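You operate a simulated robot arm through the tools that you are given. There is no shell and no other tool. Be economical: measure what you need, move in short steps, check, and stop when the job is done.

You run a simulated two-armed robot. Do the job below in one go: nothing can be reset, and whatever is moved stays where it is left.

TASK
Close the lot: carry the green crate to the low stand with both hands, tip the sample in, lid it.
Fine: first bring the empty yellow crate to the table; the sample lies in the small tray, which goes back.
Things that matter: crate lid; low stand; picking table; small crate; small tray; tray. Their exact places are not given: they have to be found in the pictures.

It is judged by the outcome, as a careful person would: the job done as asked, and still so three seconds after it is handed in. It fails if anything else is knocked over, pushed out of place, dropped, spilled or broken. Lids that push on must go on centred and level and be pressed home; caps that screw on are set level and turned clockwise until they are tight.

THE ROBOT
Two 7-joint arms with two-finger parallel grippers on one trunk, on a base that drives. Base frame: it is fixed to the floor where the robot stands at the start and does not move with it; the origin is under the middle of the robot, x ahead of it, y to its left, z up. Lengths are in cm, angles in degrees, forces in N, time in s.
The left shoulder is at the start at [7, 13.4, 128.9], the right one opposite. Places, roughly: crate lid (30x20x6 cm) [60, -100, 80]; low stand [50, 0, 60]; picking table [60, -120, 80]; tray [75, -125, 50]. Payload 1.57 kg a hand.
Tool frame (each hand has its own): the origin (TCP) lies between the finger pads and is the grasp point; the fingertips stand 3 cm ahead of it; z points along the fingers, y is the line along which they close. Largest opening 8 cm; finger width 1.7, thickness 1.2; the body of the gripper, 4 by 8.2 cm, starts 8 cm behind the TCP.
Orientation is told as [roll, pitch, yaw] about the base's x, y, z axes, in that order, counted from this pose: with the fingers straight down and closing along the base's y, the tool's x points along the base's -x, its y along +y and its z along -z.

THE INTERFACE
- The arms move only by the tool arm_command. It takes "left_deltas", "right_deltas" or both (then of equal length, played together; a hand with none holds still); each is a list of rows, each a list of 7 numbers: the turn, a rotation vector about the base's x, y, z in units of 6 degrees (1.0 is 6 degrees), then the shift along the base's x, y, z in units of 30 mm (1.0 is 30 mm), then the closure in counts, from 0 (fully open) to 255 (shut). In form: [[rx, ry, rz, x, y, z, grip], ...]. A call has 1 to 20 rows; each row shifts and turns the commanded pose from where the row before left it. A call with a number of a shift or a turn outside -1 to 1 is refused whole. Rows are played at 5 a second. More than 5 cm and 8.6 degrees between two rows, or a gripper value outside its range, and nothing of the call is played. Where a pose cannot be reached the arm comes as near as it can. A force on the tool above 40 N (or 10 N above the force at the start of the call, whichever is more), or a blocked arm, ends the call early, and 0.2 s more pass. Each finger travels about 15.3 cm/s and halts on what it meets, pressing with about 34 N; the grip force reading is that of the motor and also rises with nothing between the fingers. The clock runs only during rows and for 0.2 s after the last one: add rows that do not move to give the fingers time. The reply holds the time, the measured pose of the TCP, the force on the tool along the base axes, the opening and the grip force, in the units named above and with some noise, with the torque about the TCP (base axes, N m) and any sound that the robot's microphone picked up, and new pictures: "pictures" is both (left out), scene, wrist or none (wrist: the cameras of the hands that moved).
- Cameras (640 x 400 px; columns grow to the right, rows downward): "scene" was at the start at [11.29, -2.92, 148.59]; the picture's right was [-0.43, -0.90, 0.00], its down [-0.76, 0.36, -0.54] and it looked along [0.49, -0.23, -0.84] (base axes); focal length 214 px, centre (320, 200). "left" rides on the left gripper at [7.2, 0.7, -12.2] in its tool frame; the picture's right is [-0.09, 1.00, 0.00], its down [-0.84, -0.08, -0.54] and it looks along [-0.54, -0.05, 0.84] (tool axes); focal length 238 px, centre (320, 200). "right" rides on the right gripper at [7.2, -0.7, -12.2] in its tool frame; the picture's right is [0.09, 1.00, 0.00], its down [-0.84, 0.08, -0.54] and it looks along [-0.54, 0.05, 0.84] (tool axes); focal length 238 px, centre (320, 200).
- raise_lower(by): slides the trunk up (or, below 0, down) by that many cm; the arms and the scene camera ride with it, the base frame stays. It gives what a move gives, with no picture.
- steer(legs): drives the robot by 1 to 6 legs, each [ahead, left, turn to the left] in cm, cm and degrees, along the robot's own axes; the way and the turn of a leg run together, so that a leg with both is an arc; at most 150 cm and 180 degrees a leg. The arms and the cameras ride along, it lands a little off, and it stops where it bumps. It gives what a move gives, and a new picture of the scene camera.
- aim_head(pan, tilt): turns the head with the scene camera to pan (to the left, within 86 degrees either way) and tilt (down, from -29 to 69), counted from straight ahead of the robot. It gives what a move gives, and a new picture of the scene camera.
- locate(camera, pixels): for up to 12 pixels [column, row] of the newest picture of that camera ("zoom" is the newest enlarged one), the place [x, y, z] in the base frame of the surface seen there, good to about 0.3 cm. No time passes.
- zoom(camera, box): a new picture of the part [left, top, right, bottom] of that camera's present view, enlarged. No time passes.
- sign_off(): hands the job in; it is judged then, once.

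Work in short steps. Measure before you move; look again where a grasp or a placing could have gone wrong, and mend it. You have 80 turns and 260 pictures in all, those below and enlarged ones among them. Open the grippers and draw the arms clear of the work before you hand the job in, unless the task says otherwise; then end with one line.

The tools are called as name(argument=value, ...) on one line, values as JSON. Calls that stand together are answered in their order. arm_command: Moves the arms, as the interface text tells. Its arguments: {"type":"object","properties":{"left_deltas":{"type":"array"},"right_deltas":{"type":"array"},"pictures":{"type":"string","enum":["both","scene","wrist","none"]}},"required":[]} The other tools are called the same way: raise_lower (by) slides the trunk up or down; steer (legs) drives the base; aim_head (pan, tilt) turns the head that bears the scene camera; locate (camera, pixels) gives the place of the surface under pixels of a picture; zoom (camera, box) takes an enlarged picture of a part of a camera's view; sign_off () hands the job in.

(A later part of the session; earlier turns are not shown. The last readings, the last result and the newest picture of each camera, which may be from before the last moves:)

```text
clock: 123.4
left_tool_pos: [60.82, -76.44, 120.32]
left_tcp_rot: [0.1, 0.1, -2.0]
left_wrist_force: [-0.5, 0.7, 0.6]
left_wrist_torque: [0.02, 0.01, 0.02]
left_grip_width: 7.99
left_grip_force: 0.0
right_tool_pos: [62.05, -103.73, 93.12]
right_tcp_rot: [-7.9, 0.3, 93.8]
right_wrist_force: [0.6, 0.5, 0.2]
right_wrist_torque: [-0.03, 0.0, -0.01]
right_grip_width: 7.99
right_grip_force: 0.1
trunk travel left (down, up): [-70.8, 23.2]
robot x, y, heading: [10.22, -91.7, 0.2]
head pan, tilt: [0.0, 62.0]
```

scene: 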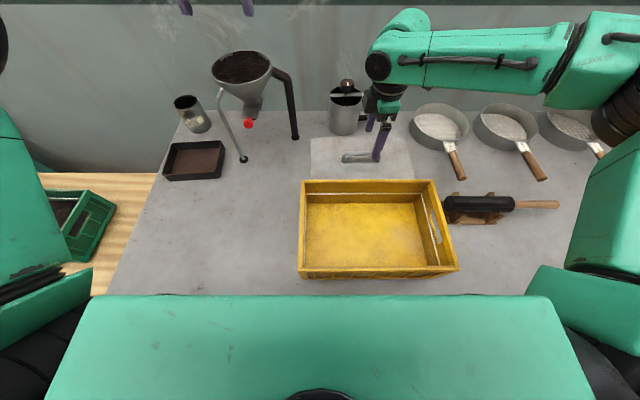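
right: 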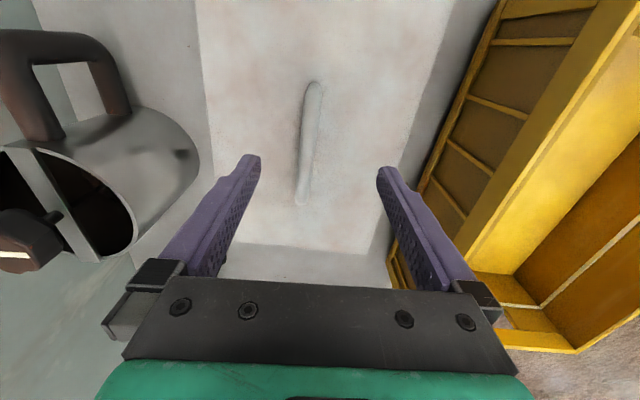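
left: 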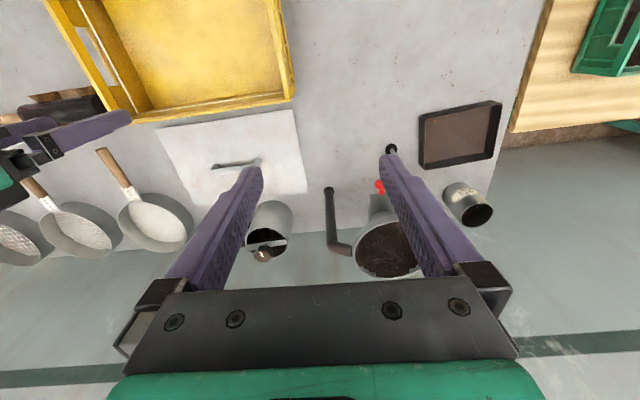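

Now centred over the bar. I lower 7.2 cm with the trunk and look before closing.

raise_lower(by=-7.2)

arm_command(right_deltas=[[0, 0, 0, 0, 0, 0, 80], [0, 0, 0, 0, 0, 0, 150], [0, 0, 0, 0, 0, 0, 150]], pictures="both")

```text
clock: 124.5
left_tool_pos: [60.81, -76.56, 113.17]
left_tcp_rot: [0.1, 0.0, -1.9]
left_wrist_force: [0.3, -0.3, 0.1]
left_wrist_torque: [-0.02, -0.02, -0.01]
left_grip_width: 7.99
left_grip_force: 0.1
right_tool_pos: [62.06, -103.6, 85.83]
right_tcp_rot: [-7.9, 0.3, 93.6]
right_wrist_force: [0.1, -1.0, 0.8]
right_wrist_torque: [-0.02, -0.01, -0.04]
right_grip_width: 8.01
right_grip_force: 0.0
trunk travel left (down, up): [-63.6, 30.4]
robot x, y, heading: [10.44, -91.56, 0.1]
head pan, tilt: [0.0, 62.0]
```

```text
clock: 125.3
left_tool_pos: [60.78, -76.38, 113.26]
left_tcp_rot: [0.1, -0.1, -2.0]
left_wrist_force: [-0.5, 0.7, 0.0]
left_wrist_torque: [0.01, -0.02, -0.01]
left_grip_width: 8.02
left_grip_force: 0.0
right_tool_pos: [62.15, -103.65, 85.79]
right_tcp_rot: [-7.8, 0.4, 93.7]
right_wrist_force: [-0.2, -0.5, 0.1]
right_wrist_torque: [0.0, 0.03, 0.02]
right_grip_width: 3.3
right_grip_force: 0.2
trunk travel left (down, up): [-63.6, 30.4]
robot x, y, heading: [10.29, -91.47, 0.5]
head pan, tilt: [0.0, 62.0]
```

scene: 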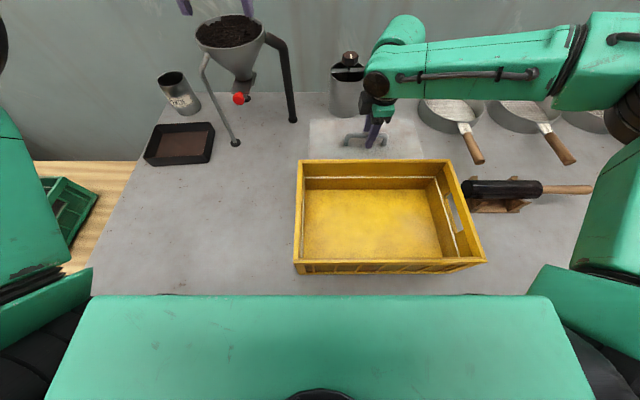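
right: 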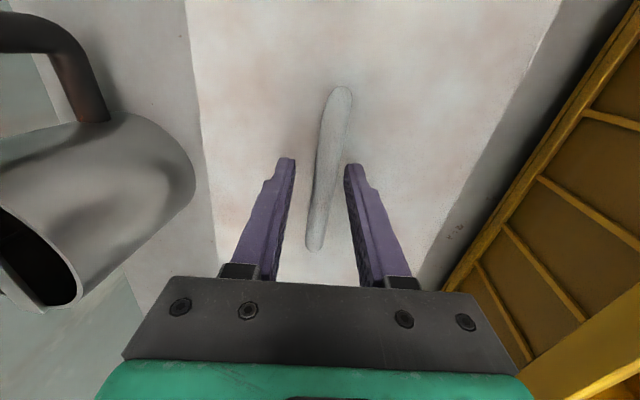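

The bar lies between the fingers. I check its direction once more, then close.

locate(camera="right", pixels=[[341, 95], [334, 130], [327, 165], [321, 200], [315, 235]])

arm_command(right_deltas=[[0, 0, 0, 0, 0, 0, 180], [0, 0, 0, 0, 0, 0, 220], [0, 0, 0, 0, 0, 0, 255], [0, 0, 0, 0, 0, 0, 255], [0, 0, 0, 0, 0, 0, 255]], pictures="wrist")

```text
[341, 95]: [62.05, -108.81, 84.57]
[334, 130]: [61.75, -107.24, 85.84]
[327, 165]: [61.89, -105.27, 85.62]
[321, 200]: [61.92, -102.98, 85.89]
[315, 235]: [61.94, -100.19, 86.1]
```

```text
clock: 126.5
left_tool_pos: [60.77, -76.26, 113.2]
left_tcp_rot: [0.1, 0.0, -1.8]
left_wrist_force: [0.5, 0.0, -0.5]
left_wrist_torque: [-0.02, -0.03, 0.01]
left_grip_width: 8.0
left_grip_force: 0.1
right_tool_pos: [62.1, -103.7, 85.78]
right_tcp_rot: [-7.9, 0.4, 93.7]
right_wrist_force: [0.8, 0.4, 0.7]
right_wrist_torque: [0.31, 0.02, -0.11]
right_grip_width: 1.28
right_grip_force: 29.8
trunk travel left (down, up): [-63.6, 30.4]
robot x, y, heading: [10.69, -91.74, 0.2]
head pan, tilt: [0.0, 62.0]
```

right: 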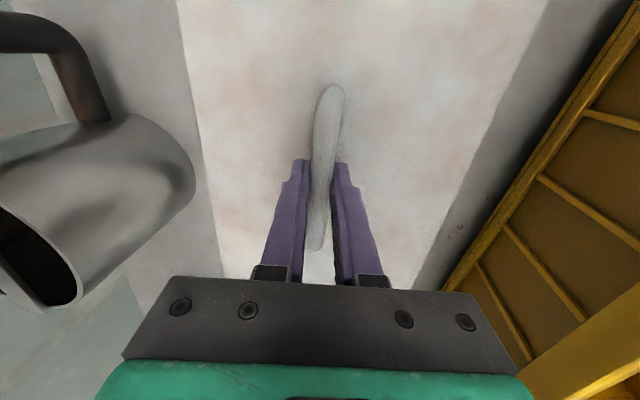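

The bar is held (1.28 cm). I lift 4 cm and look.

raise_lower(by=4)

arm_command(right_deltas=[[0, 0, 0, 0, 0, 0, 255], [0, 0, 0, 0, 0, 0, 255]], pictures="both")

```text
clock: 127.3
left_tool_pos: [60.76, -76.34, 117.15]
left_tcp_rot: [0.1, 0.1, -1.9]
left_wrist_force: [0.6, -0.9, 0.9]
left_wrist_torque: [0.05, 0.0, 0.0]
left_grip_width: 7.99
left_grip_force: 0.1
right_tool_pos: [62.16, -103.72, 89.75]
right_tcp_rot: [-7.9, 0.2, 93.7]
right_wrist_force: [-0.5, -0.6, -0.7]
right_wrist_torque: [0.02, -0.01, 0.01]
right_grip_width: 1.3
right_grip_force: 29.4
trunk travel left (down, up): [-67.6, 26.4]
robot x, y, heading: [10.37, -91.62, 0.2]
head pan, tilt: [0.0, 62.0]
```

```text
clock: 127.9
left_tool_pos: [60.94, -76.35, 117.14]
left_tcp_rot: [0.1, 0.1, -1.9]
left_wrist_force: [-0.5, 0.5, -0.1]
left_wrist_torque: [-0.02, -0.01, 0.0]
left_grip_width: 8.0
left_grip_force: 0.0
right_tool_pos: [62.07, -103.66, 89.8]
right_tcp_rot: [-7.8, 0.3, 93.6]
right_wrist_force: [-1.0, -0.3, -1.2]
right_wrist_torque: [0.0, -0.03, -0.03]
right_grip_width: 1.29
right_grip_force: 29.7
trunk travel left (down, up): [-67.6, 26.4]
robot x, y, heading: [10.44, -91.43, -0.0]
head pan, tilt: [0.0, 62.0]
```

scene: 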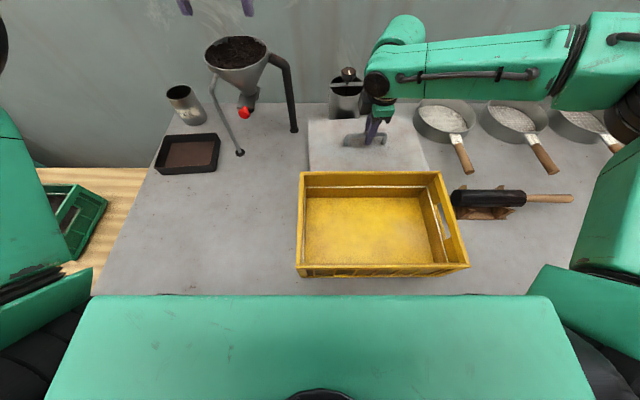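
right: 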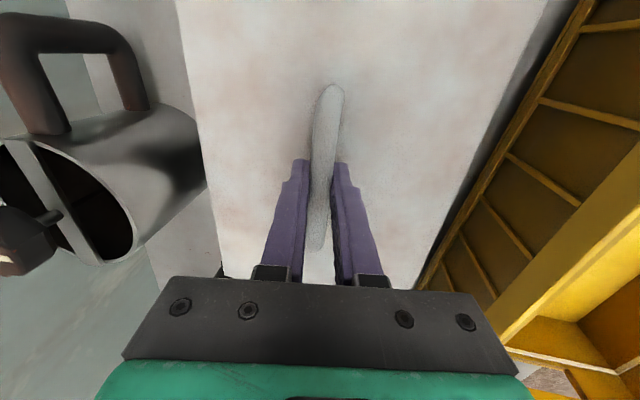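

Lifted level. I raise 15 cm, back out past the funnel, then drive to the stand.

raise_lower(by=15)

steer(legs=[[-20, 0, 0], [0, 99, 0]])

arm_command(right_deltas=[[0, 0, 0, 0, 0, 0, 255]], pictures="wrist")

```text
clock: 129.6
left_tool_pos: [60.85, -76.31, 132.19]
left_tcp_rot: [0.2, 0.0, -1.9]
left_wrist_force: [-0.2, -0.1, 0.9]
left_wrist_torque: [0.03, -0.04, -0.02]
left_grip_width: 7.99
left_grip_force: 0.1
right_tool_pos: [62.11, -103.62, 104.88]
right_tcp_rot: [-7.8, 0.3, 93.7]
right_wrist_force: [-0.7, -0.2, -1.5]
right_wrist_torque: [-0.01, -0.05, 0.0]
right_grip_width: 1.3
right_grip_force: 29.7
trunk travel left (down, up): [-82.6, 11.4]
robot x, y, heading: [10.32, -91.65, 0.4]
head pan, tilt: [0.0, 62.0]
```

```text
clock: 136.0
left_tool_pos: [39.4, 23.27, 132.16]
left_tcp_rot: [0.1, -0.1, -0.8]
left_wrist_force: [0.2, 0.6, -0.4]
left_wrist_torque: [-0.01, 0.01, 0.0]
left_grip_width: 7.97
left_grip_force: 0.2
right_tool_pos: [41.18, -3.91, 104.82]
right_tcp_rot: [-7.8, 0.2, 94.9]
right_wrist_force: [0.1, 0.4, -1.0]
right_wrist_torque: [0.01, 0.02, 0.02]
right_grip_width: 1.31
right_grip_force: 30.6
trunk travel left (down, up): [-82.6, 11.4]
robot x, y, heading: [-10.8, 7.5, 1.3]
head pan, tilt: [0.0, 62.0]
```

scene: 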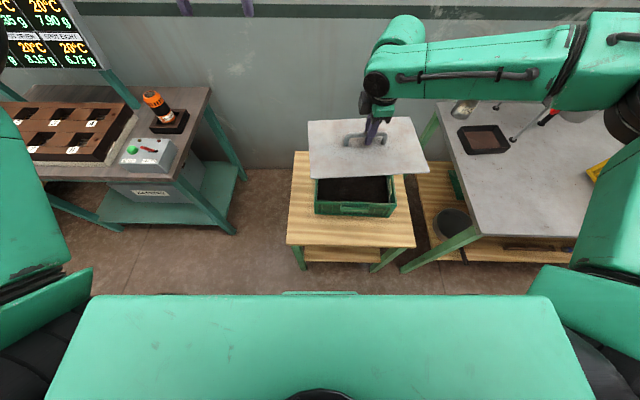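

```text
clock: 136.4
left_tool_pos: [39.28, 23.54, 132.08]
left_tcp_rot: [0.1, 0.1, -0.7]
left_wrist_force: [-0.4, -0.1, 0.5]
left_wrist_torque: [0.01, 0.03, 0.0]
left_grip_width: 8.0
left_grip_force: 0.0
right_tool_pos: [41.16, -3.9, 104.81]
right_tcp_rot: [-7.7, 0.3, 94.9]
right_wrist_force: [0.6, -0.7, -1.1]
right_wrist_torque: [0.0, -0.01, -0.01]
right_grip_width: 1.28
right_grip_force: 30.1
trunk travel left (down, up): [-82.6, 11.4]
robot x, y, heading: [-10.9, 7.37, 1.3]
head pan, tilt: [0.0, 62.0]
```

right: 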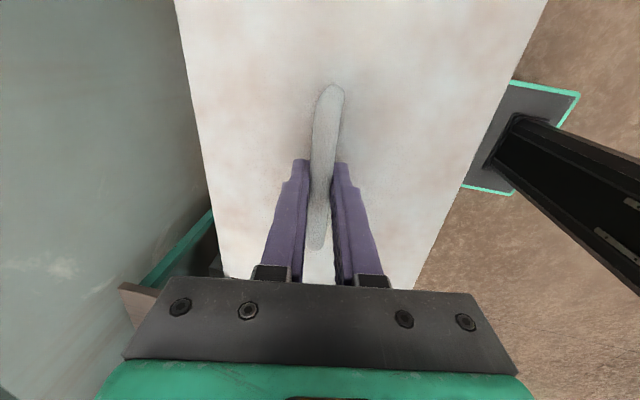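

I measure the lid's corners against the crate; the left hand's camera should see both.

arm_command(left_deltas=[[0, 0, 0, 0, 0, 0, 0]], pictures="wrist")

zoom(camera="scene", box=[280, 100, 450, 230])

locate(camera="zoom", pixels=[[110, 80], [455, 70], [505, 225], [128, 272], [130, 300], [410, 300], [300, 300], [280, 83], [115, 180], [485, 160], [140, 282], [402, 282]])

```text
clock: 136.8
left_tool_pos: [39.23, 23.42, 132.21]
left_tcp_rot: [0.1, -0.1, -0.8]
left_wrist_force: [0.9, -0.3, 0.1]
left_wrist_torque: [0.01, 0.02, -0.03]
left_grip_width: 8.02
left_grip_force: 0.1
right_tool_pos: [41.2, -3.7, 104.79]
right_tcp_rot: [-7.7, 0.3, 95.0]
right_wrist_force: [-0.1, -0.2, -0.3]
right_wrist_torque: [-0.03, 0.03, -0.01]
right_grip_width: 1.3
right_grip_force: 30.0
trunk travel left (down, up): [-82.6, 11.4]
robot x, y, heading: [-10.9, 7.44, 1.5]
head pan, tilt: [0.0, 62.0]
```

left: 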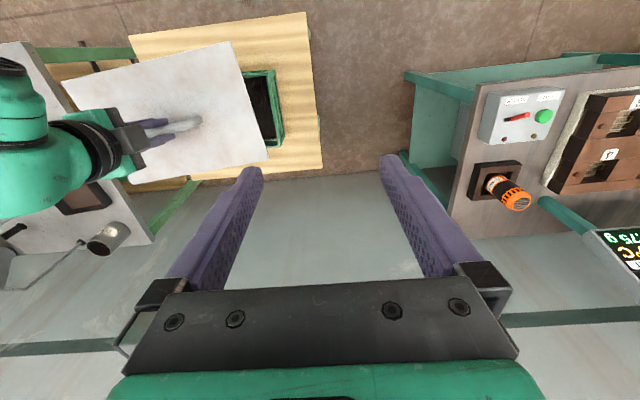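

```text
3.08 times, centred on (365, 165) of scene
```

zoom: 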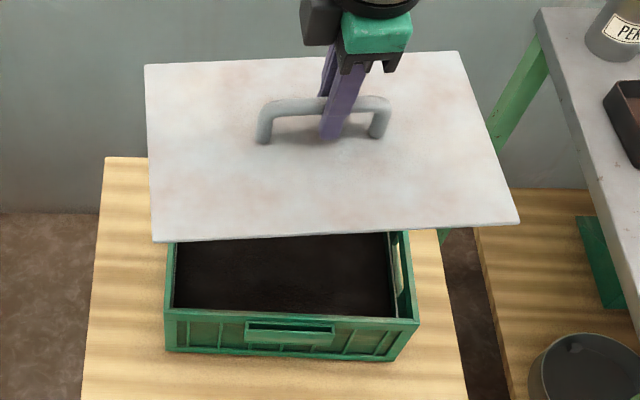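

```text
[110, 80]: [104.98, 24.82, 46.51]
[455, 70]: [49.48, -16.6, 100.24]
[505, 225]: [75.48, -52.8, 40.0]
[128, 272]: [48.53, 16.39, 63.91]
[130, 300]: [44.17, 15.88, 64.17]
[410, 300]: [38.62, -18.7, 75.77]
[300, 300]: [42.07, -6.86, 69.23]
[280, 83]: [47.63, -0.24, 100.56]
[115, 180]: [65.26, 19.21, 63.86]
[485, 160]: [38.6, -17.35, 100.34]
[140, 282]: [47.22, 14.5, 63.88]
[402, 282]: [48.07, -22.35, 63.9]
```

I locate the lid's four corners (slightly inside) and the visible crate rim.

locate(camera="zoom", pixels=[[150, 70], [453, 57], [513, 220], [157, 237], [168, 311], [418, 320], [290, 315], [148, 150], [490, 145], [300, 232], [170, 250], [405, 250]])

locate(camera="left", pixels=[[229, 46], [263, 153], [71, 85], [248, 105], [276, 72], [283, 145], [280, 110], [150, 62]])

```text
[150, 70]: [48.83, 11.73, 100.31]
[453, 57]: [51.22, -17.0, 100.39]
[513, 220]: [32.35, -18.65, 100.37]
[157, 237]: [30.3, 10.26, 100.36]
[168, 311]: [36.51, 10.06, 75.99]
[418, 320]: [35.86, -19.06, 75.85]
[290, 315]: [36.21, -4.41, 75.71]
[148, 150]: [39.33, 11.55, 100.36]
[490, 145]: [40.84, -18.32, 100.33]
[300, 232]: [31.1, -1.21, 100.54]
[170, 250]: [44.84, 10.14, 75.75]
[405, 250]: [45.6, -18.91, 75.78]
```

```text
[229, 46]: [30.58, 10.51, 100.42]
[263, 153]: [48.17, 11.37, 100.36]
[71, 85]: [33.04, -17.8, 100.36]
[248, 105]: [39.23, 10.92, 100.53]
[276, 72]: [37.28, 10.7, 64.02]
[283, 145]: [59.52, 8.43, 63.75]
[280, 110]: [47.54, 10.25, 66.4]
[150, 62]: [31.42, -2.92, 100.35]
```

The lid is level (all corners z 100.3), centred at (40.7, −3.4), yaw +4.3°; the crate is centred near (45.8, −4.4), yaw −1.3°. I drive ahead and turn the lid −5.6°.

steer(legs=[[7, -0.8, 0]])

arm_command(right_deltas=[[0, 0, -0.5, 0, 0, 0, 255], [0, 0, -0.43, 0, 0, 0, 255], [0, 0, 0, 0, 0, 0, 255]], left_deltas=[[0, 0, 0, 0, 0, -0.7, 0], [0, 0, 0, 0, 0, -0.7, 0], [0, 0, 0, 0, 0, 0, 0]], pictures="both")

```text
clock: 137.8
left_tool_pos: [45.42, 22.84, 132.51]
left_tcp_rot: [0.2, -0.4, -0.7]
left_wrist_force: [-0.4, 0.7, 1.0]
left_wrist_torque: [0.01, -0.08, 0.0]
left_grip_width: 7.98
left_grip_force: 0.0
right_tool_pos: [47.32, -4.44, 105.2]
right_tcp_rot: [-8.1, 0.4, 94.9]
right_wrist_force: [-1.4, 0.4, -0.1]
right_wrist_torque: [-0.03, -0.02, 0.0]
right_grip_width: 1.28
right_grip_force: 29.5
trunk travel left (down, up): [-82.6, 11.4]
robot x, y, heading: [-4.05, 6.84, 1.5]
head pan, tilt: [0.0, 62.0]
```

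scene: 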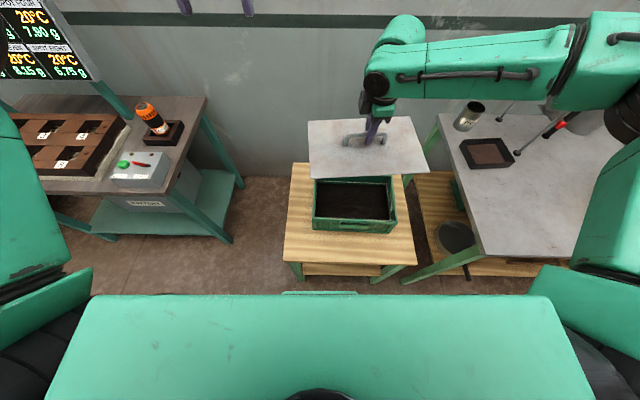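

```text
clock: 138.6
left_tool_pos: [46.12, 22.67, 127.85]
left_tcp_rot: [0.1, 0.1, -0.8]
left_wrist_force: [0.6, 0.6, -1.1]
left_wrist_torque: [0.02, 0.01, -0.01]
left_grip_width: 7.99
left_grip_force: 0.0
right_tool_pos: [48.12, -4.65, 104.79]
right_tcp_rot: [-7.8, 0.3, 89.3]
right_wrist_force: [0.3, -0.5, -1.2]
right_wrist_torque: [-0.02, 0.0, -0.02]
right_grip_width: 1.29
right_grip_force: 29.6
trunk travel left (down, up): [-82.6, 11.4]
robot x, y, heading: [-3.73, 6.71, 1.4]
head pan, tilt: [0.0, 62.0]
```

scene: 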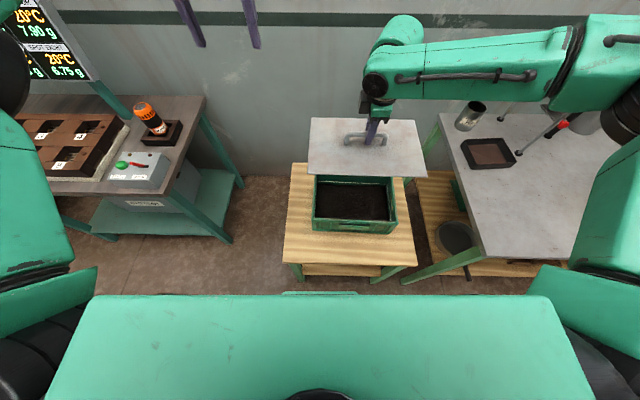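
right: 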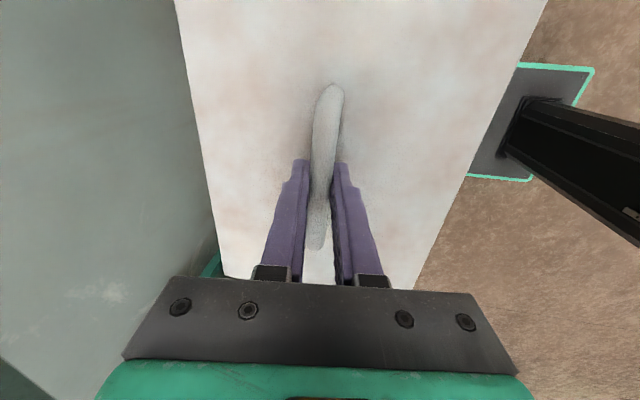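
left: 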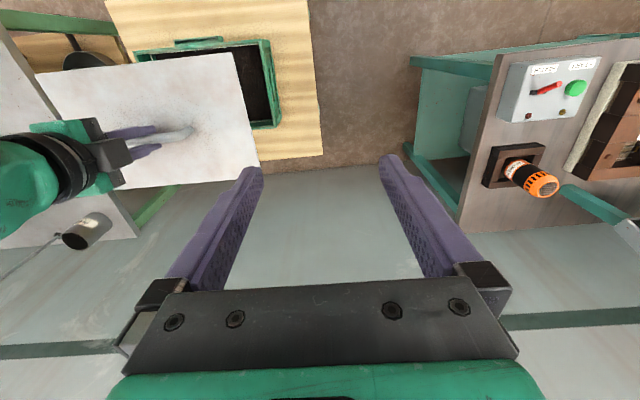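

The crate's front and left end are now visible in both views; I measure crate and lid edges.

zoom(camera="left", box=[100, 20, 300, 160])

locate(camera="left", pixels=[[267, 43], [270, 80], [275, 123], [200, 47], [140, 52], [232, 56], [257, 158], [245, 105], [264, 60]])

zoom(camera="scene", box=[290, 100, 440, 250])

locate(camera="scene", pixels=[[314, 220], [395, 222], [354, 221], [312, 121], [417, 123], [424, 173], [311, 173], [365, 173], [315, 195], [392, 195]])

```text
2.86 times, centred on (200, 90) of left
```

zoom: 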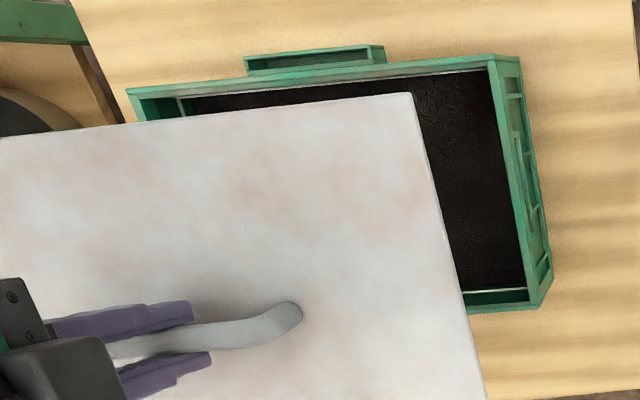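

```text
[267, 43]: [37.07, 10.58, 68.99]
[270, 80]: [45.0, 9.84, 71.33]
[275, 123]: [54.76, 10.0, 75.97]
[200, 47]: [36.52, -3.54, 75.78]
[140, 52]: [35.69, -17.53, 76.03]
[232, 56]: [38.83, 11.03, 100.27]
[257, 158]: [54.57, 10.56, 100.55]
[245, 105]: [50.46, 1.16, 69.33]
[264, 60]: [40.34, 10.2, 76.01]
```

```text
2.67 times, centred on (365, 175) of scene
```

zoom: 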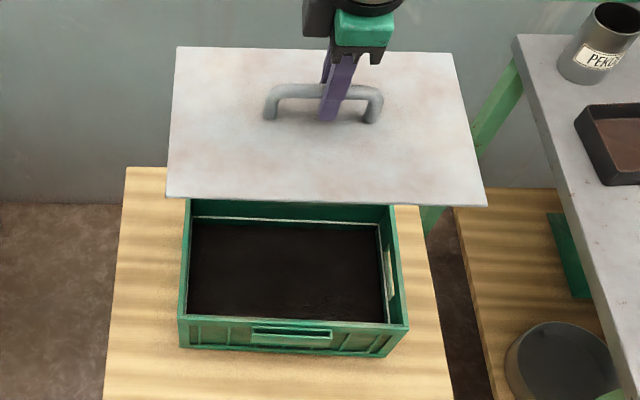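

```text
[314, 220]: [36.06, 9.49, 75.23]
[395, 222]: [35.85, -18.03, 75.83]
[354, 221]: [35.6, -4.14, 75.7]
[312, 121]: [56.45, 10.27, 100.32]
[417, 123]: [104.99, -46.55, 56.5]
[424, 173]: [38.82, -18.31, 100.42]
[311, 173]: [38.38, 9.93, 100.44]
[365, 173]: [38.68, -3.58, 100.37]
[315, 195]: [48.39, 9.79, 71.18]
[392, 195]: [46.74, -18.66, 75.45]
```

Crate: x 35.6–55.6, y centre −4.4, yaw −0.9°. Lid: centre about (48.1, −4.0), yaw +0.9°. I correct by x −2.5, y −0.4, −1.8°, and lower to 3 cm above.

arm_command(right_deltas=[[0, 0, -0.15, -0.42, -0.07, 0, 255], [0, 0, -0.15, -0.41, -0.06, 0, 255], [0, 0, 0, 0, 0, 0, 255]], pictures="none")

raise_lower(by=-19.5)

arm_command(right_deltas=[[0, 0, 0, 0, 0, 0, 255]], left_deltas=[[0, 0, 0, 0, 0, 0, 0]], pictures="both")

zoom(camera="scene", box=[260, 40, 440, 220])

zoom(camera="left", box=[0, 0, 300, 190])

```text
clock: 139.4
left_tool_pos: [46.15, 22.77, 127.93]
left_tcp_rot: [0.0, 0.0, -0.8]
left_wrist_force: [-0.5, -0.7, -0.1]
left_wrist_torque: [-0.03, 0.0, 0.0]
left_grip_width: 8.03
left_grip_force: 0.0
right_tool_pos: [45.53, -4.94, 104.77]
right_tcp_rot: [-7.8, 0.3, 87.5]
right_wrist_force: [-0.3, -0.3, -0.7]
right_wrist_torque: [0.03, 0.01, 0.01]
right_grip_width: 1.3
right_grip_force: 29.7
trunk travel left (down, up): [-82.6, 11.4]
robot x, y, heading: [-3.57, 6.89, 1.2]
head pan, tilt: [0.0, 62.0]
```

```text
clock: 141.5
left_tool_pos: [46.18, 22.78, 108.53]
left_tcp_rot: [0.2, 0.0, -0.8]
left_wrist_force: [1.0, 0.0, 0.1]
left_wrist_torque: [0.01, 0.0, -0.01]
left_grip_width: 8.01
left_grip_force: 0.0
right_tool_pos: [45.53, -4.88, 85.26]
right_tcp_rot: [-7.9, 0.2, 87.5]
right_wrist_force: [-0.1, 1.1, -0.4]
right_wrist_torque: [-0.03, -0.03, -0.03]
right_grip_width: 1.29
right_grip_force: 29.7
trunk travel left (down, up): [-63.1, 30.9]
robot x, y, heading: [-3.98, 6.83, 1.1]
head pan, tilt: [0.0, 62.0]
```

```text
clock: 141.9
left_tool_pos: [46.08, 22.78, 108.59]
left_tcp_rot: [0.2, 0.0, -0.8]
left_wrist_force: [0.0, 0.4, 0.0]
left_wrist_torque: [-0.02, -0.01, 0.0]
left_grip_width: 8.01
left_grip_force: 0.0
right_tool_pos: [45.54, -4.87, 85.35]
right_tcp_rot: [-7.8, 0.2, 87.5]
right_wrist_force: [-0.2, -0.3, -1.9]
right_wrist_torque: [-0.02, 0.0, -0.03]
right_grip_width: 1.29
right_grip_force: 29.5
trunk travel left (down, up): [-63.1, 30.9]
robot x, y, heading: [-4.23, 6.77, 1.4]
head pan, tilt: [0.0, 62.0]
```

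scene: 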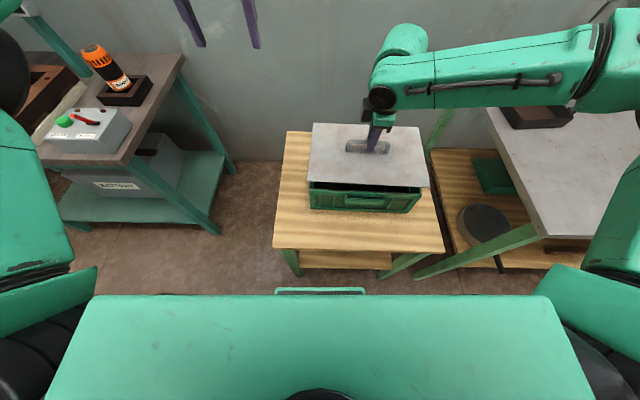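
right: 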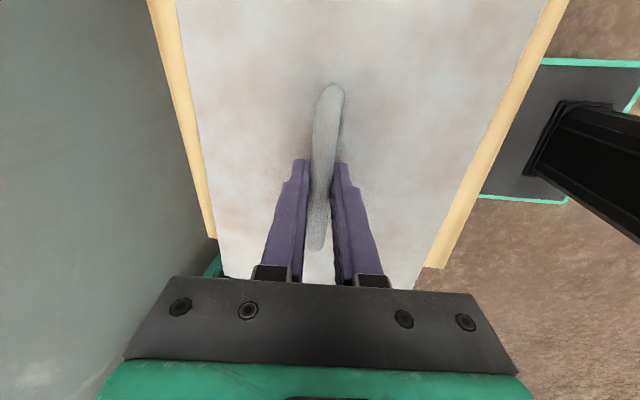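
left: 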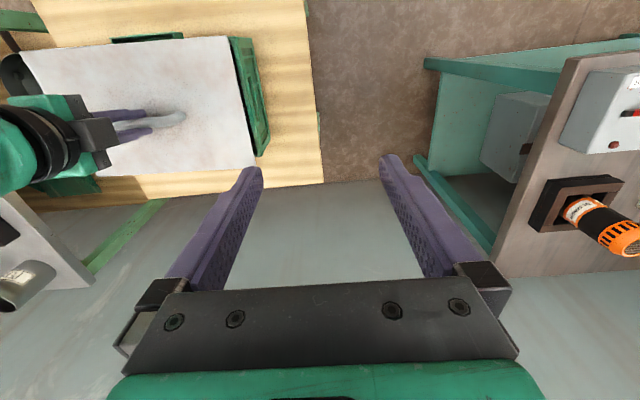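

```text
2.22 times, centred on (350, 130) of scene
```

zoom: 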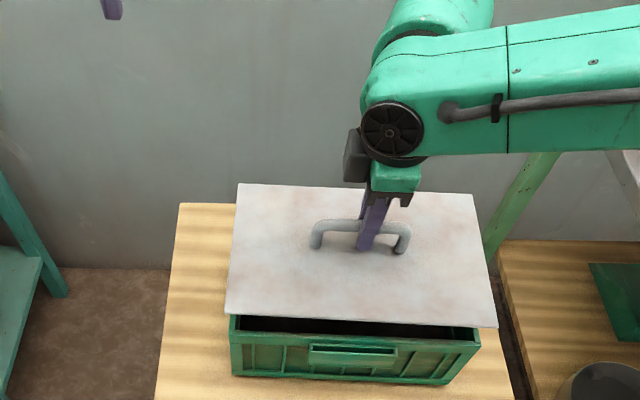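

```text
2.11 times, centred on (150, 95) of left
```

zoom: 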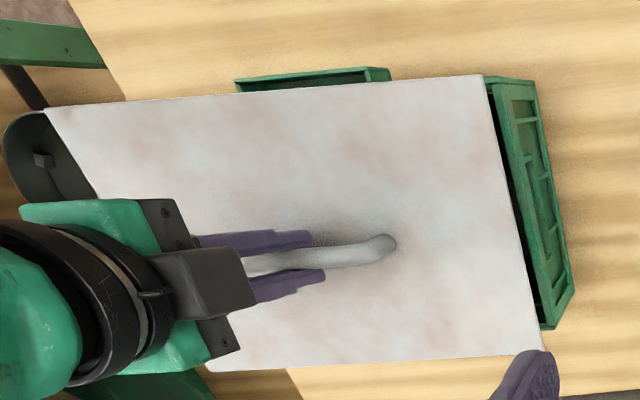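

I locate lid edges and crate edges at this small gap, from both views.

locate(camera="zoom", pixels=[[482, 80], [540, 346], [50, 111], [512, 215], [300, 98], [495, 83], [548, 318], [530, 200], [520, 140], [240, 366]])

locate(camera="scene", pixels=[[312, 180], [428, 186], [315, 125], [421, 129], [370, 183], [312, 185], [418, 190], [365, 187], [368, 126], [311, 150], [424, 160]])

```text
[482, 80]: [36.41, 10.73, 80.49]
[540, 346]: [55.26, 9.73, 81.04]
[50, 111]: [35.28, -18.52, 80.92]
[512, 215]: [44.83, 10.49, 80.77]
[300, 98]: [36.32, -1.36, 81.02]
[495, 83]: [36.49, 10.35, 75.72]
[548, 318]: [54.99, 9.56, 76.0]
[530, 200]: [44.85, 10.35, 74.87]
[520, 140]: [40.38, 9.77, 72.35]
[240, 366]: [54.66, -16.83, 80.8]
```

```text
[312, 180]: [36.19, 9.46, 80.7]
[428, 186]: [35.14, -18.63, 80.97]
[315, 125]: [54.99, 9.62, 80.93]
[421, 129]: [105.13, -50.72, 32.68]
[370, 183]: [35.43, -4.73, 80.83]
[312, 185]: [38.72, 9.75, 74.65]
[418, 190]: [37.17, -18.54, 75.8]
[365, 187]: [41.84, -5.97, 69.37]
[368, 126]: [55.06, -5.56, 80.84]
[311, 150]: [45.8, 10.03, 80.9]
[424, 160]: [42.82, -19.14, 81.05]
```

The lid is within about 2 mm of centre: centre (45.4, −4.5) against (45.45, −4.4); yaw −2.4° against about −1.5°. I turn +0.9° and lower to near contact.

arm_command(right_deltas=[[0, 0, 0.15, 0, 0.03, 0, 255], [0, 0, 0, 0, 0, -0.5, 255], [0, 0, 0, 0, 0, -0.4, 255], [0, 0, 0, 0, 0, 0, 255]], pictures="both")

zoom(camera="scene", box=[260, 80, 460, 240])

```text
clock: 142.9
left_tool_pos: [46.06, 22.79, 108.38]
left_tcp_rot: [0.1, -0.1, -0.8]
left_wrist_force: [-0.1, 1.1, -0.9]
left_wrist_torque: [0.02, 0.01, 0.01]
left_grip_width: 8.01
left_grip_force: 0.1
right_tool_pos: [45.71, -4.68, 82.52]
right_tcp_rot: [-7.9, 0.2, 88.4]
right_wrist_force: [-0.8, 0.4, -0.7]
right_wrist_torque: [0.0, 0.03, -0.01]
right_grip_width: 1.29
right_grip_force: 29.3
trunk travel left (down, up): [-63.1, 30.9]
robot x, y, heading: [-3.96, 6.89, 1.3]
head pan, tilt: [0.0, 62.0]
```

scene: 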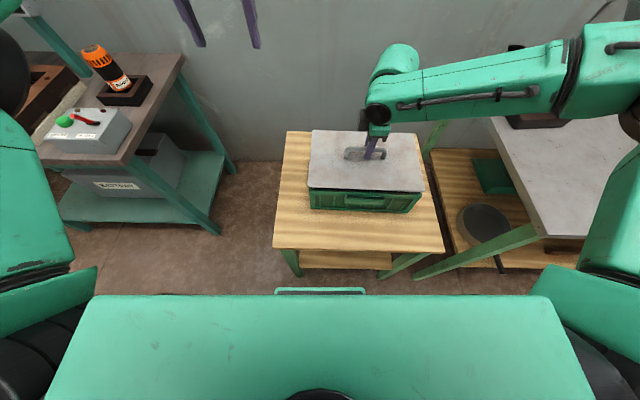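
right: 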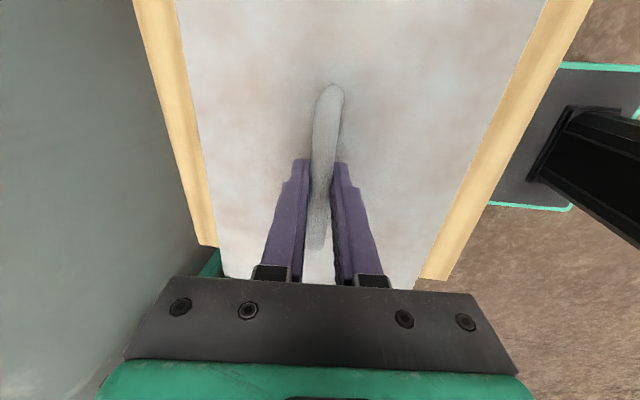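

```text
2.50 times, centred on (360, 160) of scene
```

zoom: 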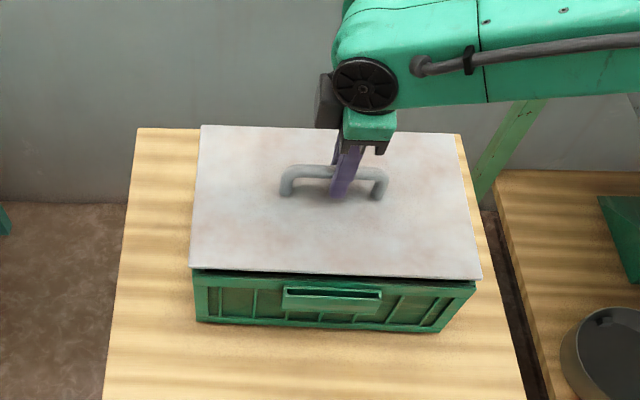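

The gap is about 0.7 cm. I check the front corners and left edge once more at close range.

zoom(camera="scene", box=[296, 170, 436, 220])

locate(camera="zoom", pixels=[[65, 165], [590, 190], [75, 190], [575, 210], [330, 175], [330, 195]])

arm_command(left_deltas=[[0, 0, 0, 0, 0, 0, 0]], pictures="wrist")

zoom(camera="left", box=[100, 10, 300, 180])

```text
4.57 times, centred on (366, 195) of scene
```

zoom: 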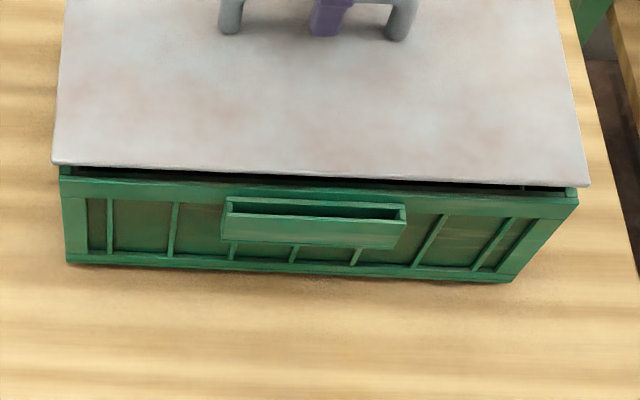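

```text
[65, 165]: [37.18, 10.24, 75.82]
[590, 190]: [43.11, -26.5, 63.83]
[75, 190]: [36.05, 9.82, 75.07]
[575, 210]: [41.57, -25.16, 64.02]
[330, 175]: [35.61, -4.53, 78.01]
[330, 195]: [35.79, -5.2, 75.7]
```

```text
clock: 143.3
left_tool_pos: [46.15, 22.7, 108.44]
left_tcp_rot: [0.1, 0.0, -0.9]
left_wrist_force: [1.0, -0.4, 0.1]
left_wrist_torque: [0.02, 0.0, -0.02]
left_grip_width: 8.01
left_grip_force: 0.1
right_tool_pos: [45.57, -4.58, 82.58]
right_tcp_rot: [-7.8, 0.3, 88.3]
right_wrist_force: [-0.6, -0.2, -1.0]
right_wrist_torque: [0.02, 0.04, -0.01]
right_grip_width: 1.27
right_grip_force: 29.7
trunk travel left (down, up): [-63.1, 30.9]
robot x, y, heading: [-3.72, 6.81, 1.3]
head pan, tilt: [0.0, 62.0]
```

left: 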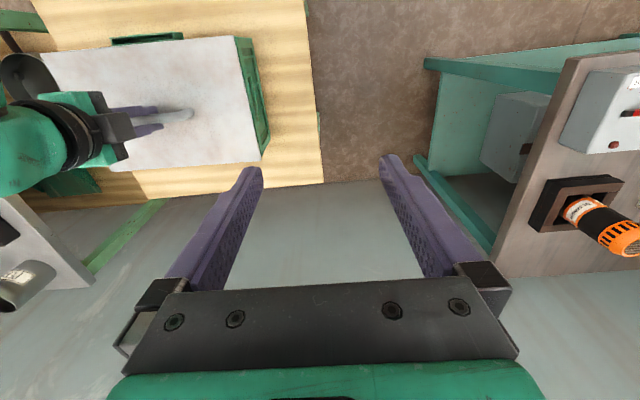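

```text
2.35 times, centred on (200, 95) of left
```

zoom: 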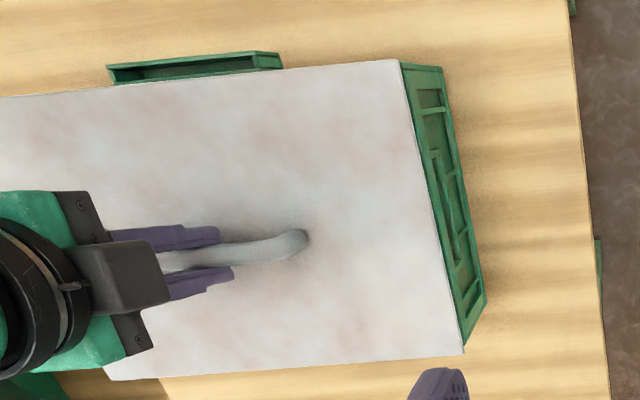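

Lid and crate edges coincide in both views. I lower in small steps to contact and press gently.

arm_command(right_deltas=[[0, 0, 0, 0, 0, -0.1, 255], [0, 0, 0, 0, 0, -0.08, 255], [0, 0, 0, 0, 0, -0.06, 255], [0, 0, 0, 0, 0, -0.05, 255], [0, 0, 0, 0, 0, 0, 255]], pictures="scene")

zoom(camera="scene", box=[296, 120, 436, 220])

```text
clock: 144.5
left_tool_pos: [46.04, 22.74, 108.47]
left_tcp_rot: [0.1, 0.0, -0.8]
left_wrist_force: [-0.4, -0.4, 0.0]
left_wrist_torque: [0.01, -0.01, 0.02]
left_grip_width: 8.01
left_grip_force: 0.0
right_tool_pos: [45.71, -4.82, 81.59]
right_tcp_rot: [-7.8, 0.3, 88.4]
right_wrist_force: [0.3, 0.4, -0.6]
right_wrist_torque: [0.03, 0.0, 0.02]
right_grip_width: 1.32
right_grip_force: 29.7
trunk travel left (down, up): [-63.1, 30.9]
robot x, y, heading: [-4.0, 6.49, 1.5]
head pan, tilt: [0.0, 62.0]
```

scene: 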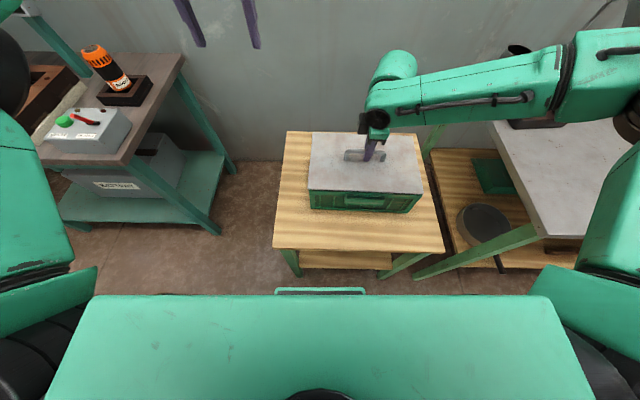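

```text
4.00 times, centred on (366, 170) of scene
```

zoom: 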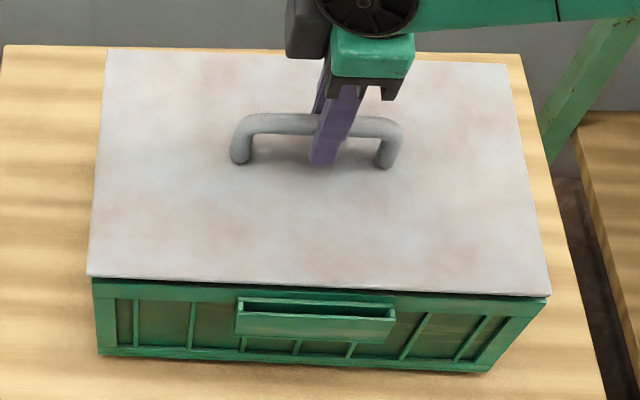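

No contact force yet. I continue in 1–1.5 mm steps.

arm_command(right_deltas=[[0, 0, 0, 0, 0, -0.05, 255], [0, 0, 0, 0, 0, -0.05, 255], [0, 0, 0, 0, 0, -0.05, 255], [0, 0, 0, 0, 0, -0.04, 255], [0, 0, 0, 0, 0, 0, 255]], pictures="none")

```text
clock: 145.7
left_tool_pos: [46.07, 22.71, 108.43]
left_tcp_rot: [0.1, 0.0, -0.9]
left_wrist_force: [-0.2, 0.1, -0.1]
left_wrist_torque: [0.03, -0.01, -0.02]
left_grip_width: 8.0
left_grip_force: 0.1
right_tool_pos: [45.56, -4.75, 81.11]
right_tcp_rot: [-7.8, 0.2, 88.3]
right_wrist_force: [-0.2, -0.5, -1.3]
right_wrist_torque: [0.03, 0.02, -0.01]
right_grip_width: 1.3
right_grip_force: 29.8
trunk travel left (down, up): [-63.1, 30.9]
robot x, y, heading: [-4.18, 6.72, 1.4]
head pan, tilt: [0.0, 62.0]
```

Still free at TCP 81.1; I look closely to see whether the lid is entering the rim.

arm_command(right_deltas=[[0, 0, 0, 0, 0, -0.05, 255], [0, 0, 0, 0, 0, -0.05, 255], [0, 0, 0, 0, 0, 0, 255]], pictures="scene")

zoom(camera="scene", box=[296, 170, 436, 220])

locate(camera="zoom", pixels=[[65, 145], [560, 170], [320, 140], [320, 160], [320, 175], [320, 100], [70, 180]])

```text
clock: 146.5
left_tool_pos: [46.11, 22.62, 108.65]
left_tcp_rot: [0.0, -0.1, -0.8]
left_wrist_force: [-0.1, -0.4, 0.1]
left_wrist_torque: [0.01, 0.0, -0.03]
left_grip_width: 8.0
left_grip_force: 0.1
right_tool_pos: [45.49, -4.9, 80.87]
right_tcp_rot: [-7.9, 0.3, 88.3]
right_wrist_force: [-0.5, -2.2, 3.6]
right_wrist_torque: [0.35, -0.01, 0.04]
right_grip_width: 1.29
right_grip_force: 29.5
trunk travel left (down, up): [-63.1, 30.9]
robot x, y, heading: [-3.99, 6.67, 1.6]
head pan, tilt: [0.0, 62.0]
```

scene: 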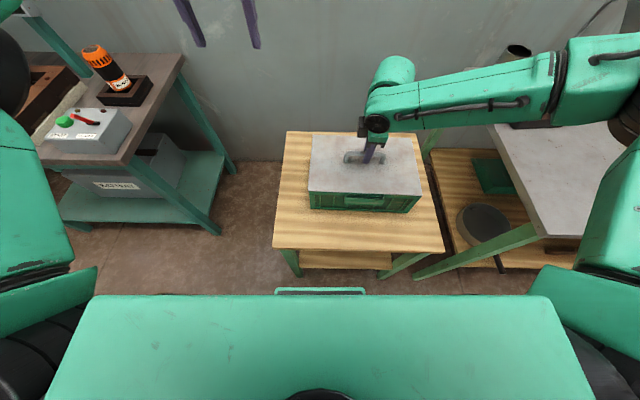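

```text
4.57 times, centred on (366, 195) of scene
```

zoom: 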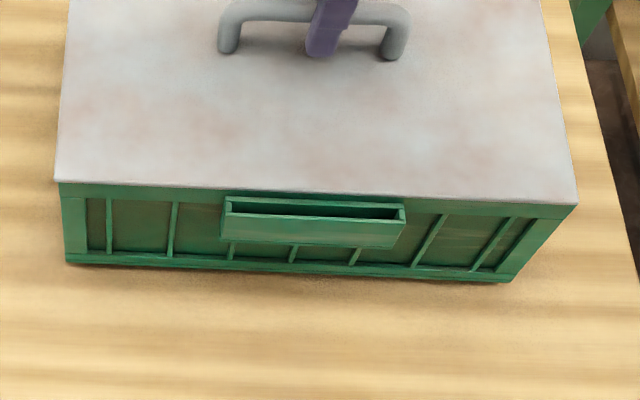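

```text
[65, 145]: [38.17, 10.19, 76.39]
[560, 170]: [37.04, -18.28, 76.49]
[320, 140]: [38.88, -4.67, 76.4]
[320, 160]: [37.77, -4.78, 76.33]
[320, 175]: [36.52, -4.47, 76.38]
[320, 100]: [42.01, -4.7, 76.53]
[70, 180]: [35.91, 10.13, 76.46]
```

The lid now sits flush (top z 76.4 everywhere, plug inside the rim, edges matching). I press it home.

arm_command(right_deltas=[[0, 0, 0, 0, 0, -0.05, 255], [0, 0, 0, 0, 0, -0.05, 255], [0, 0, 0, 0, 0, -0.05, 255], [0, 0, 0, 0, 0, 0, 255]], pictures="none")

```text
clock: 147.5
left_tool_pos: [45.89, 22.7, 108.56]
left_tcp_rot: [0.1, -0.2, -0.8]
left_wrist_force: [0.4, 0.0, 1.1]
left_wrist_torque: [0.01, -0.01, -0.04]
left_grip_width: 8.0
left_grip_force: 0.0
right_tool_pos: [45.51, -4.68, 80.56]
right_tcp_rot: [-8.3, 0.3, 88.3]
right_wrist_force: [7.8, -3.3, 23.2]
right_wrist_torque: [-0.04, -0.07, -0.03]
right_grip_width: 1.29
right_grip_force: 29.9
trunk travel left (down, up): [-63.1, 30.9]
robot x, y, heading: [-3.79, 6.47, 1.3]
head pan, tilt: [0.0, 62.0]
```

Pressing at 23 N. A touch more, then I check the lid.

arm_command(right_deltas=[[0, 0, 0, 0, 0, -0.05, 255], [0, 0, 0, 0, 0, 0, 255], [0, 0, 0, 0, 0, 0, 255]], pictures="scene")

locate(camera="scene", pixels=[[313, 187], [416, 191], [314, 140], [410, 142], [365, 188], [340, 138]])

```text
clock: 148.3
left_tool_pos: [46.0, 22.73, 108.51]
left_tcp_rot: [0.1, -0.1, -0.8]
left_wrist_force: [-0.9, 0.1, 0.4]
left_wrist_torque: [-0.01, -0.01, 0.0]
left_grip_width: 8.01
left_grip_force: 0.0
right_tool_pos: [45.55, -4.73, 80.34]
right_tcp_rot: [-8.1, 0.3, 88.3]
right_wrist_force: [10.8, -1.0, 23.3]
right_wrist_torque: [0.12, -0.06, -0.01]
right_grip_width: 1.3
right_grip_force: 30.0
trunk travel left (down, up): [-63.1, 30.9]
robot x, y, heading: [-4.15, 6.41, 1.5]
head pan, tilt: [0.0, 62.0]
```

scene: 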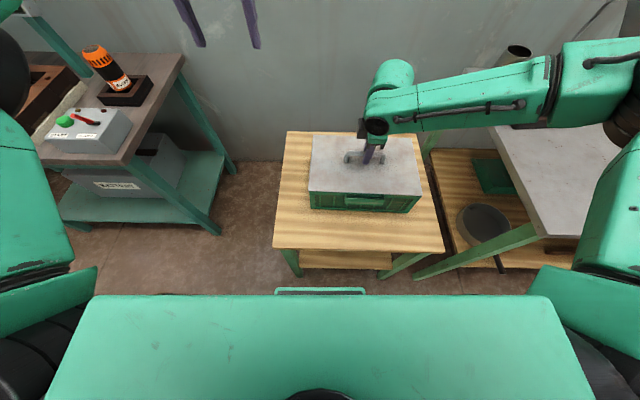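

```text
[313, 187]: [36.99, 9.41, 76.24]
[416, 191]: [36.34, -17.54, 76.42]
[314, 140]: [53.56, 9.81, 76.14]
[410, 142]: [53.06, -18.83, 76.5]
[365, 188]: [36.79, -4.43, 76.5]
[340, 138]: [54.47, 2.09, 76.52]
```

Level on all sides at z about 76.4. I relax the pressure, open, and lift the hand off.

arm_command(right_deltas=[[0, 0, 0, 0, 0, 0.1, 255], [0, 0, 0, 0, 0, 0.07, 220], [0, 0, 0, 0, 0, 0, 140], [0, 0, 0, 0, 0, 0, 80], [0, 0, 0, 0, 0, 0, 80]], pictures="none")

raise_lower(by=9)

arm_command(right_deltas=[[0, 0.65, 0, 0, 0, 0, 170], [0, 0.65, 0, 0, 0, 0, 255], [0, 0, 0, 0, 0, 0, 255], [0, 0, 0, 0, 0, 0, 255], [0, 0, 0, 0, 0, 0, 255]], pictures="both")

zoom(camera="scene", box=[290, 110, 450, 230])

```text
clock: 149.5
left_tool_pos: [46.04, 22.67, 108.49]
left_tcp_rot: [0.2, -0.1, -0.9]
left_wrist_force: [-0.8, 0.3, 1.3]
left_wrist_torque: [-0.06, -0.01, 0.03]
left_grip_width: 8.01
left_grip_force: 0.0
right_tool_pos: [45.46, -4.82, 80.73]
right_tcp_rot: [-7.8, 0.3, 88.5]
right_wrist_force: [0.0, -0.5, 0.5]
right_wrist_torque: [-0.02, -0.01, -0.01]
right_grip_width: 5.47
right_grip_force: 0.0
trunk travel left (down, up): [-63.1, 30.9]
robot x, y, heading: [-3.76, 6.88, 1.4]
head pan, tilt: [0.0, 62.0]
```

```text
clock: 150.8
left_tool_pos: [46.1, 22.6, 117.36]
left_tcp_rot: [0.2, 0.0, -0.8]
left_wrist_force: [0.3, -1.0, -0.7]
left_wrist_torque: [0.03, -0.01, -0.02]
left_grip_width: 8.01
left_grip_force: 0.1
right_tool_pos: [45.57, -4.88, 89.85]
right_tcp_rot: [-7.9, 0.4, 88.3]
right_wrist_force: [0.1, 0.4, -0.4]
right_wrist_torque: [-0.01, 0.0, 0.01]
right_grip_width: 5.49
right_grip_force: 0.0
trunk travel left (down, up): [-72.1, 21.9]
robot x, y, heading: [-3.98, 6.77, 1.3]
head pan, tilt: [0.0, 62.0]
```

```text
clock: 152.0
left_tool_pos: [46.09, 22.7, 117.4]
left_tcp_rot: [0.1, 0.0, -0.8]
left_wrist_force: [0.6, 0.3, -0.4]
left_wrist_torque: [0.01, 0.0, 0.0]
left_grip_width: 7.98
left_grip_force: 0.1
right_tool_pos: [44.86, -5.42, 90.17]
right_tcp_rot: [-0.1, 0.6, 88.5]
right_wrist_force: [0.5, -0.1, -0.2]
right_wrist_torque: [-0.02, -0.02, -0.02]
right_grip_width: 0.0
right_grip_force: 21.4
right hand out of reach, approached as far as the arm can: row 2
trunk travel left (down, up): [-72.1, 21.9]
robot x, y, heading: [-3.69, 6.81, 1.4]
head pan, tilt: [0.0, 62.0]
```

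scene: 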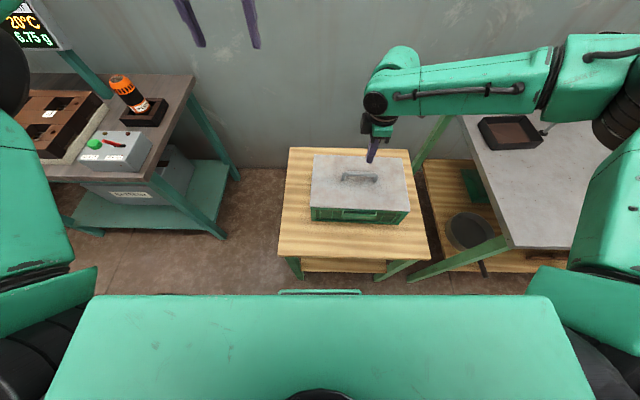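
right: 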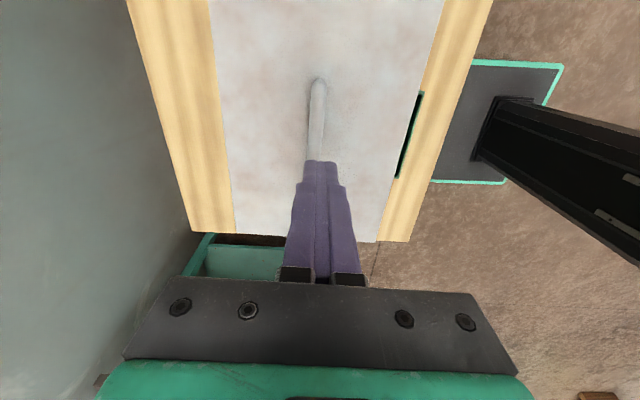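

```text
3.33 times, centred on (370, 170) of scene
```

zoom: 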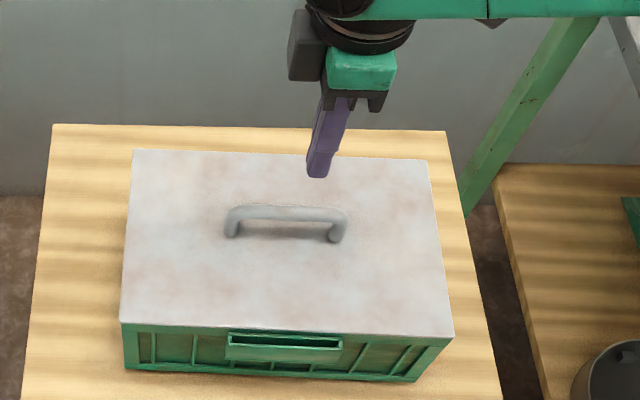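

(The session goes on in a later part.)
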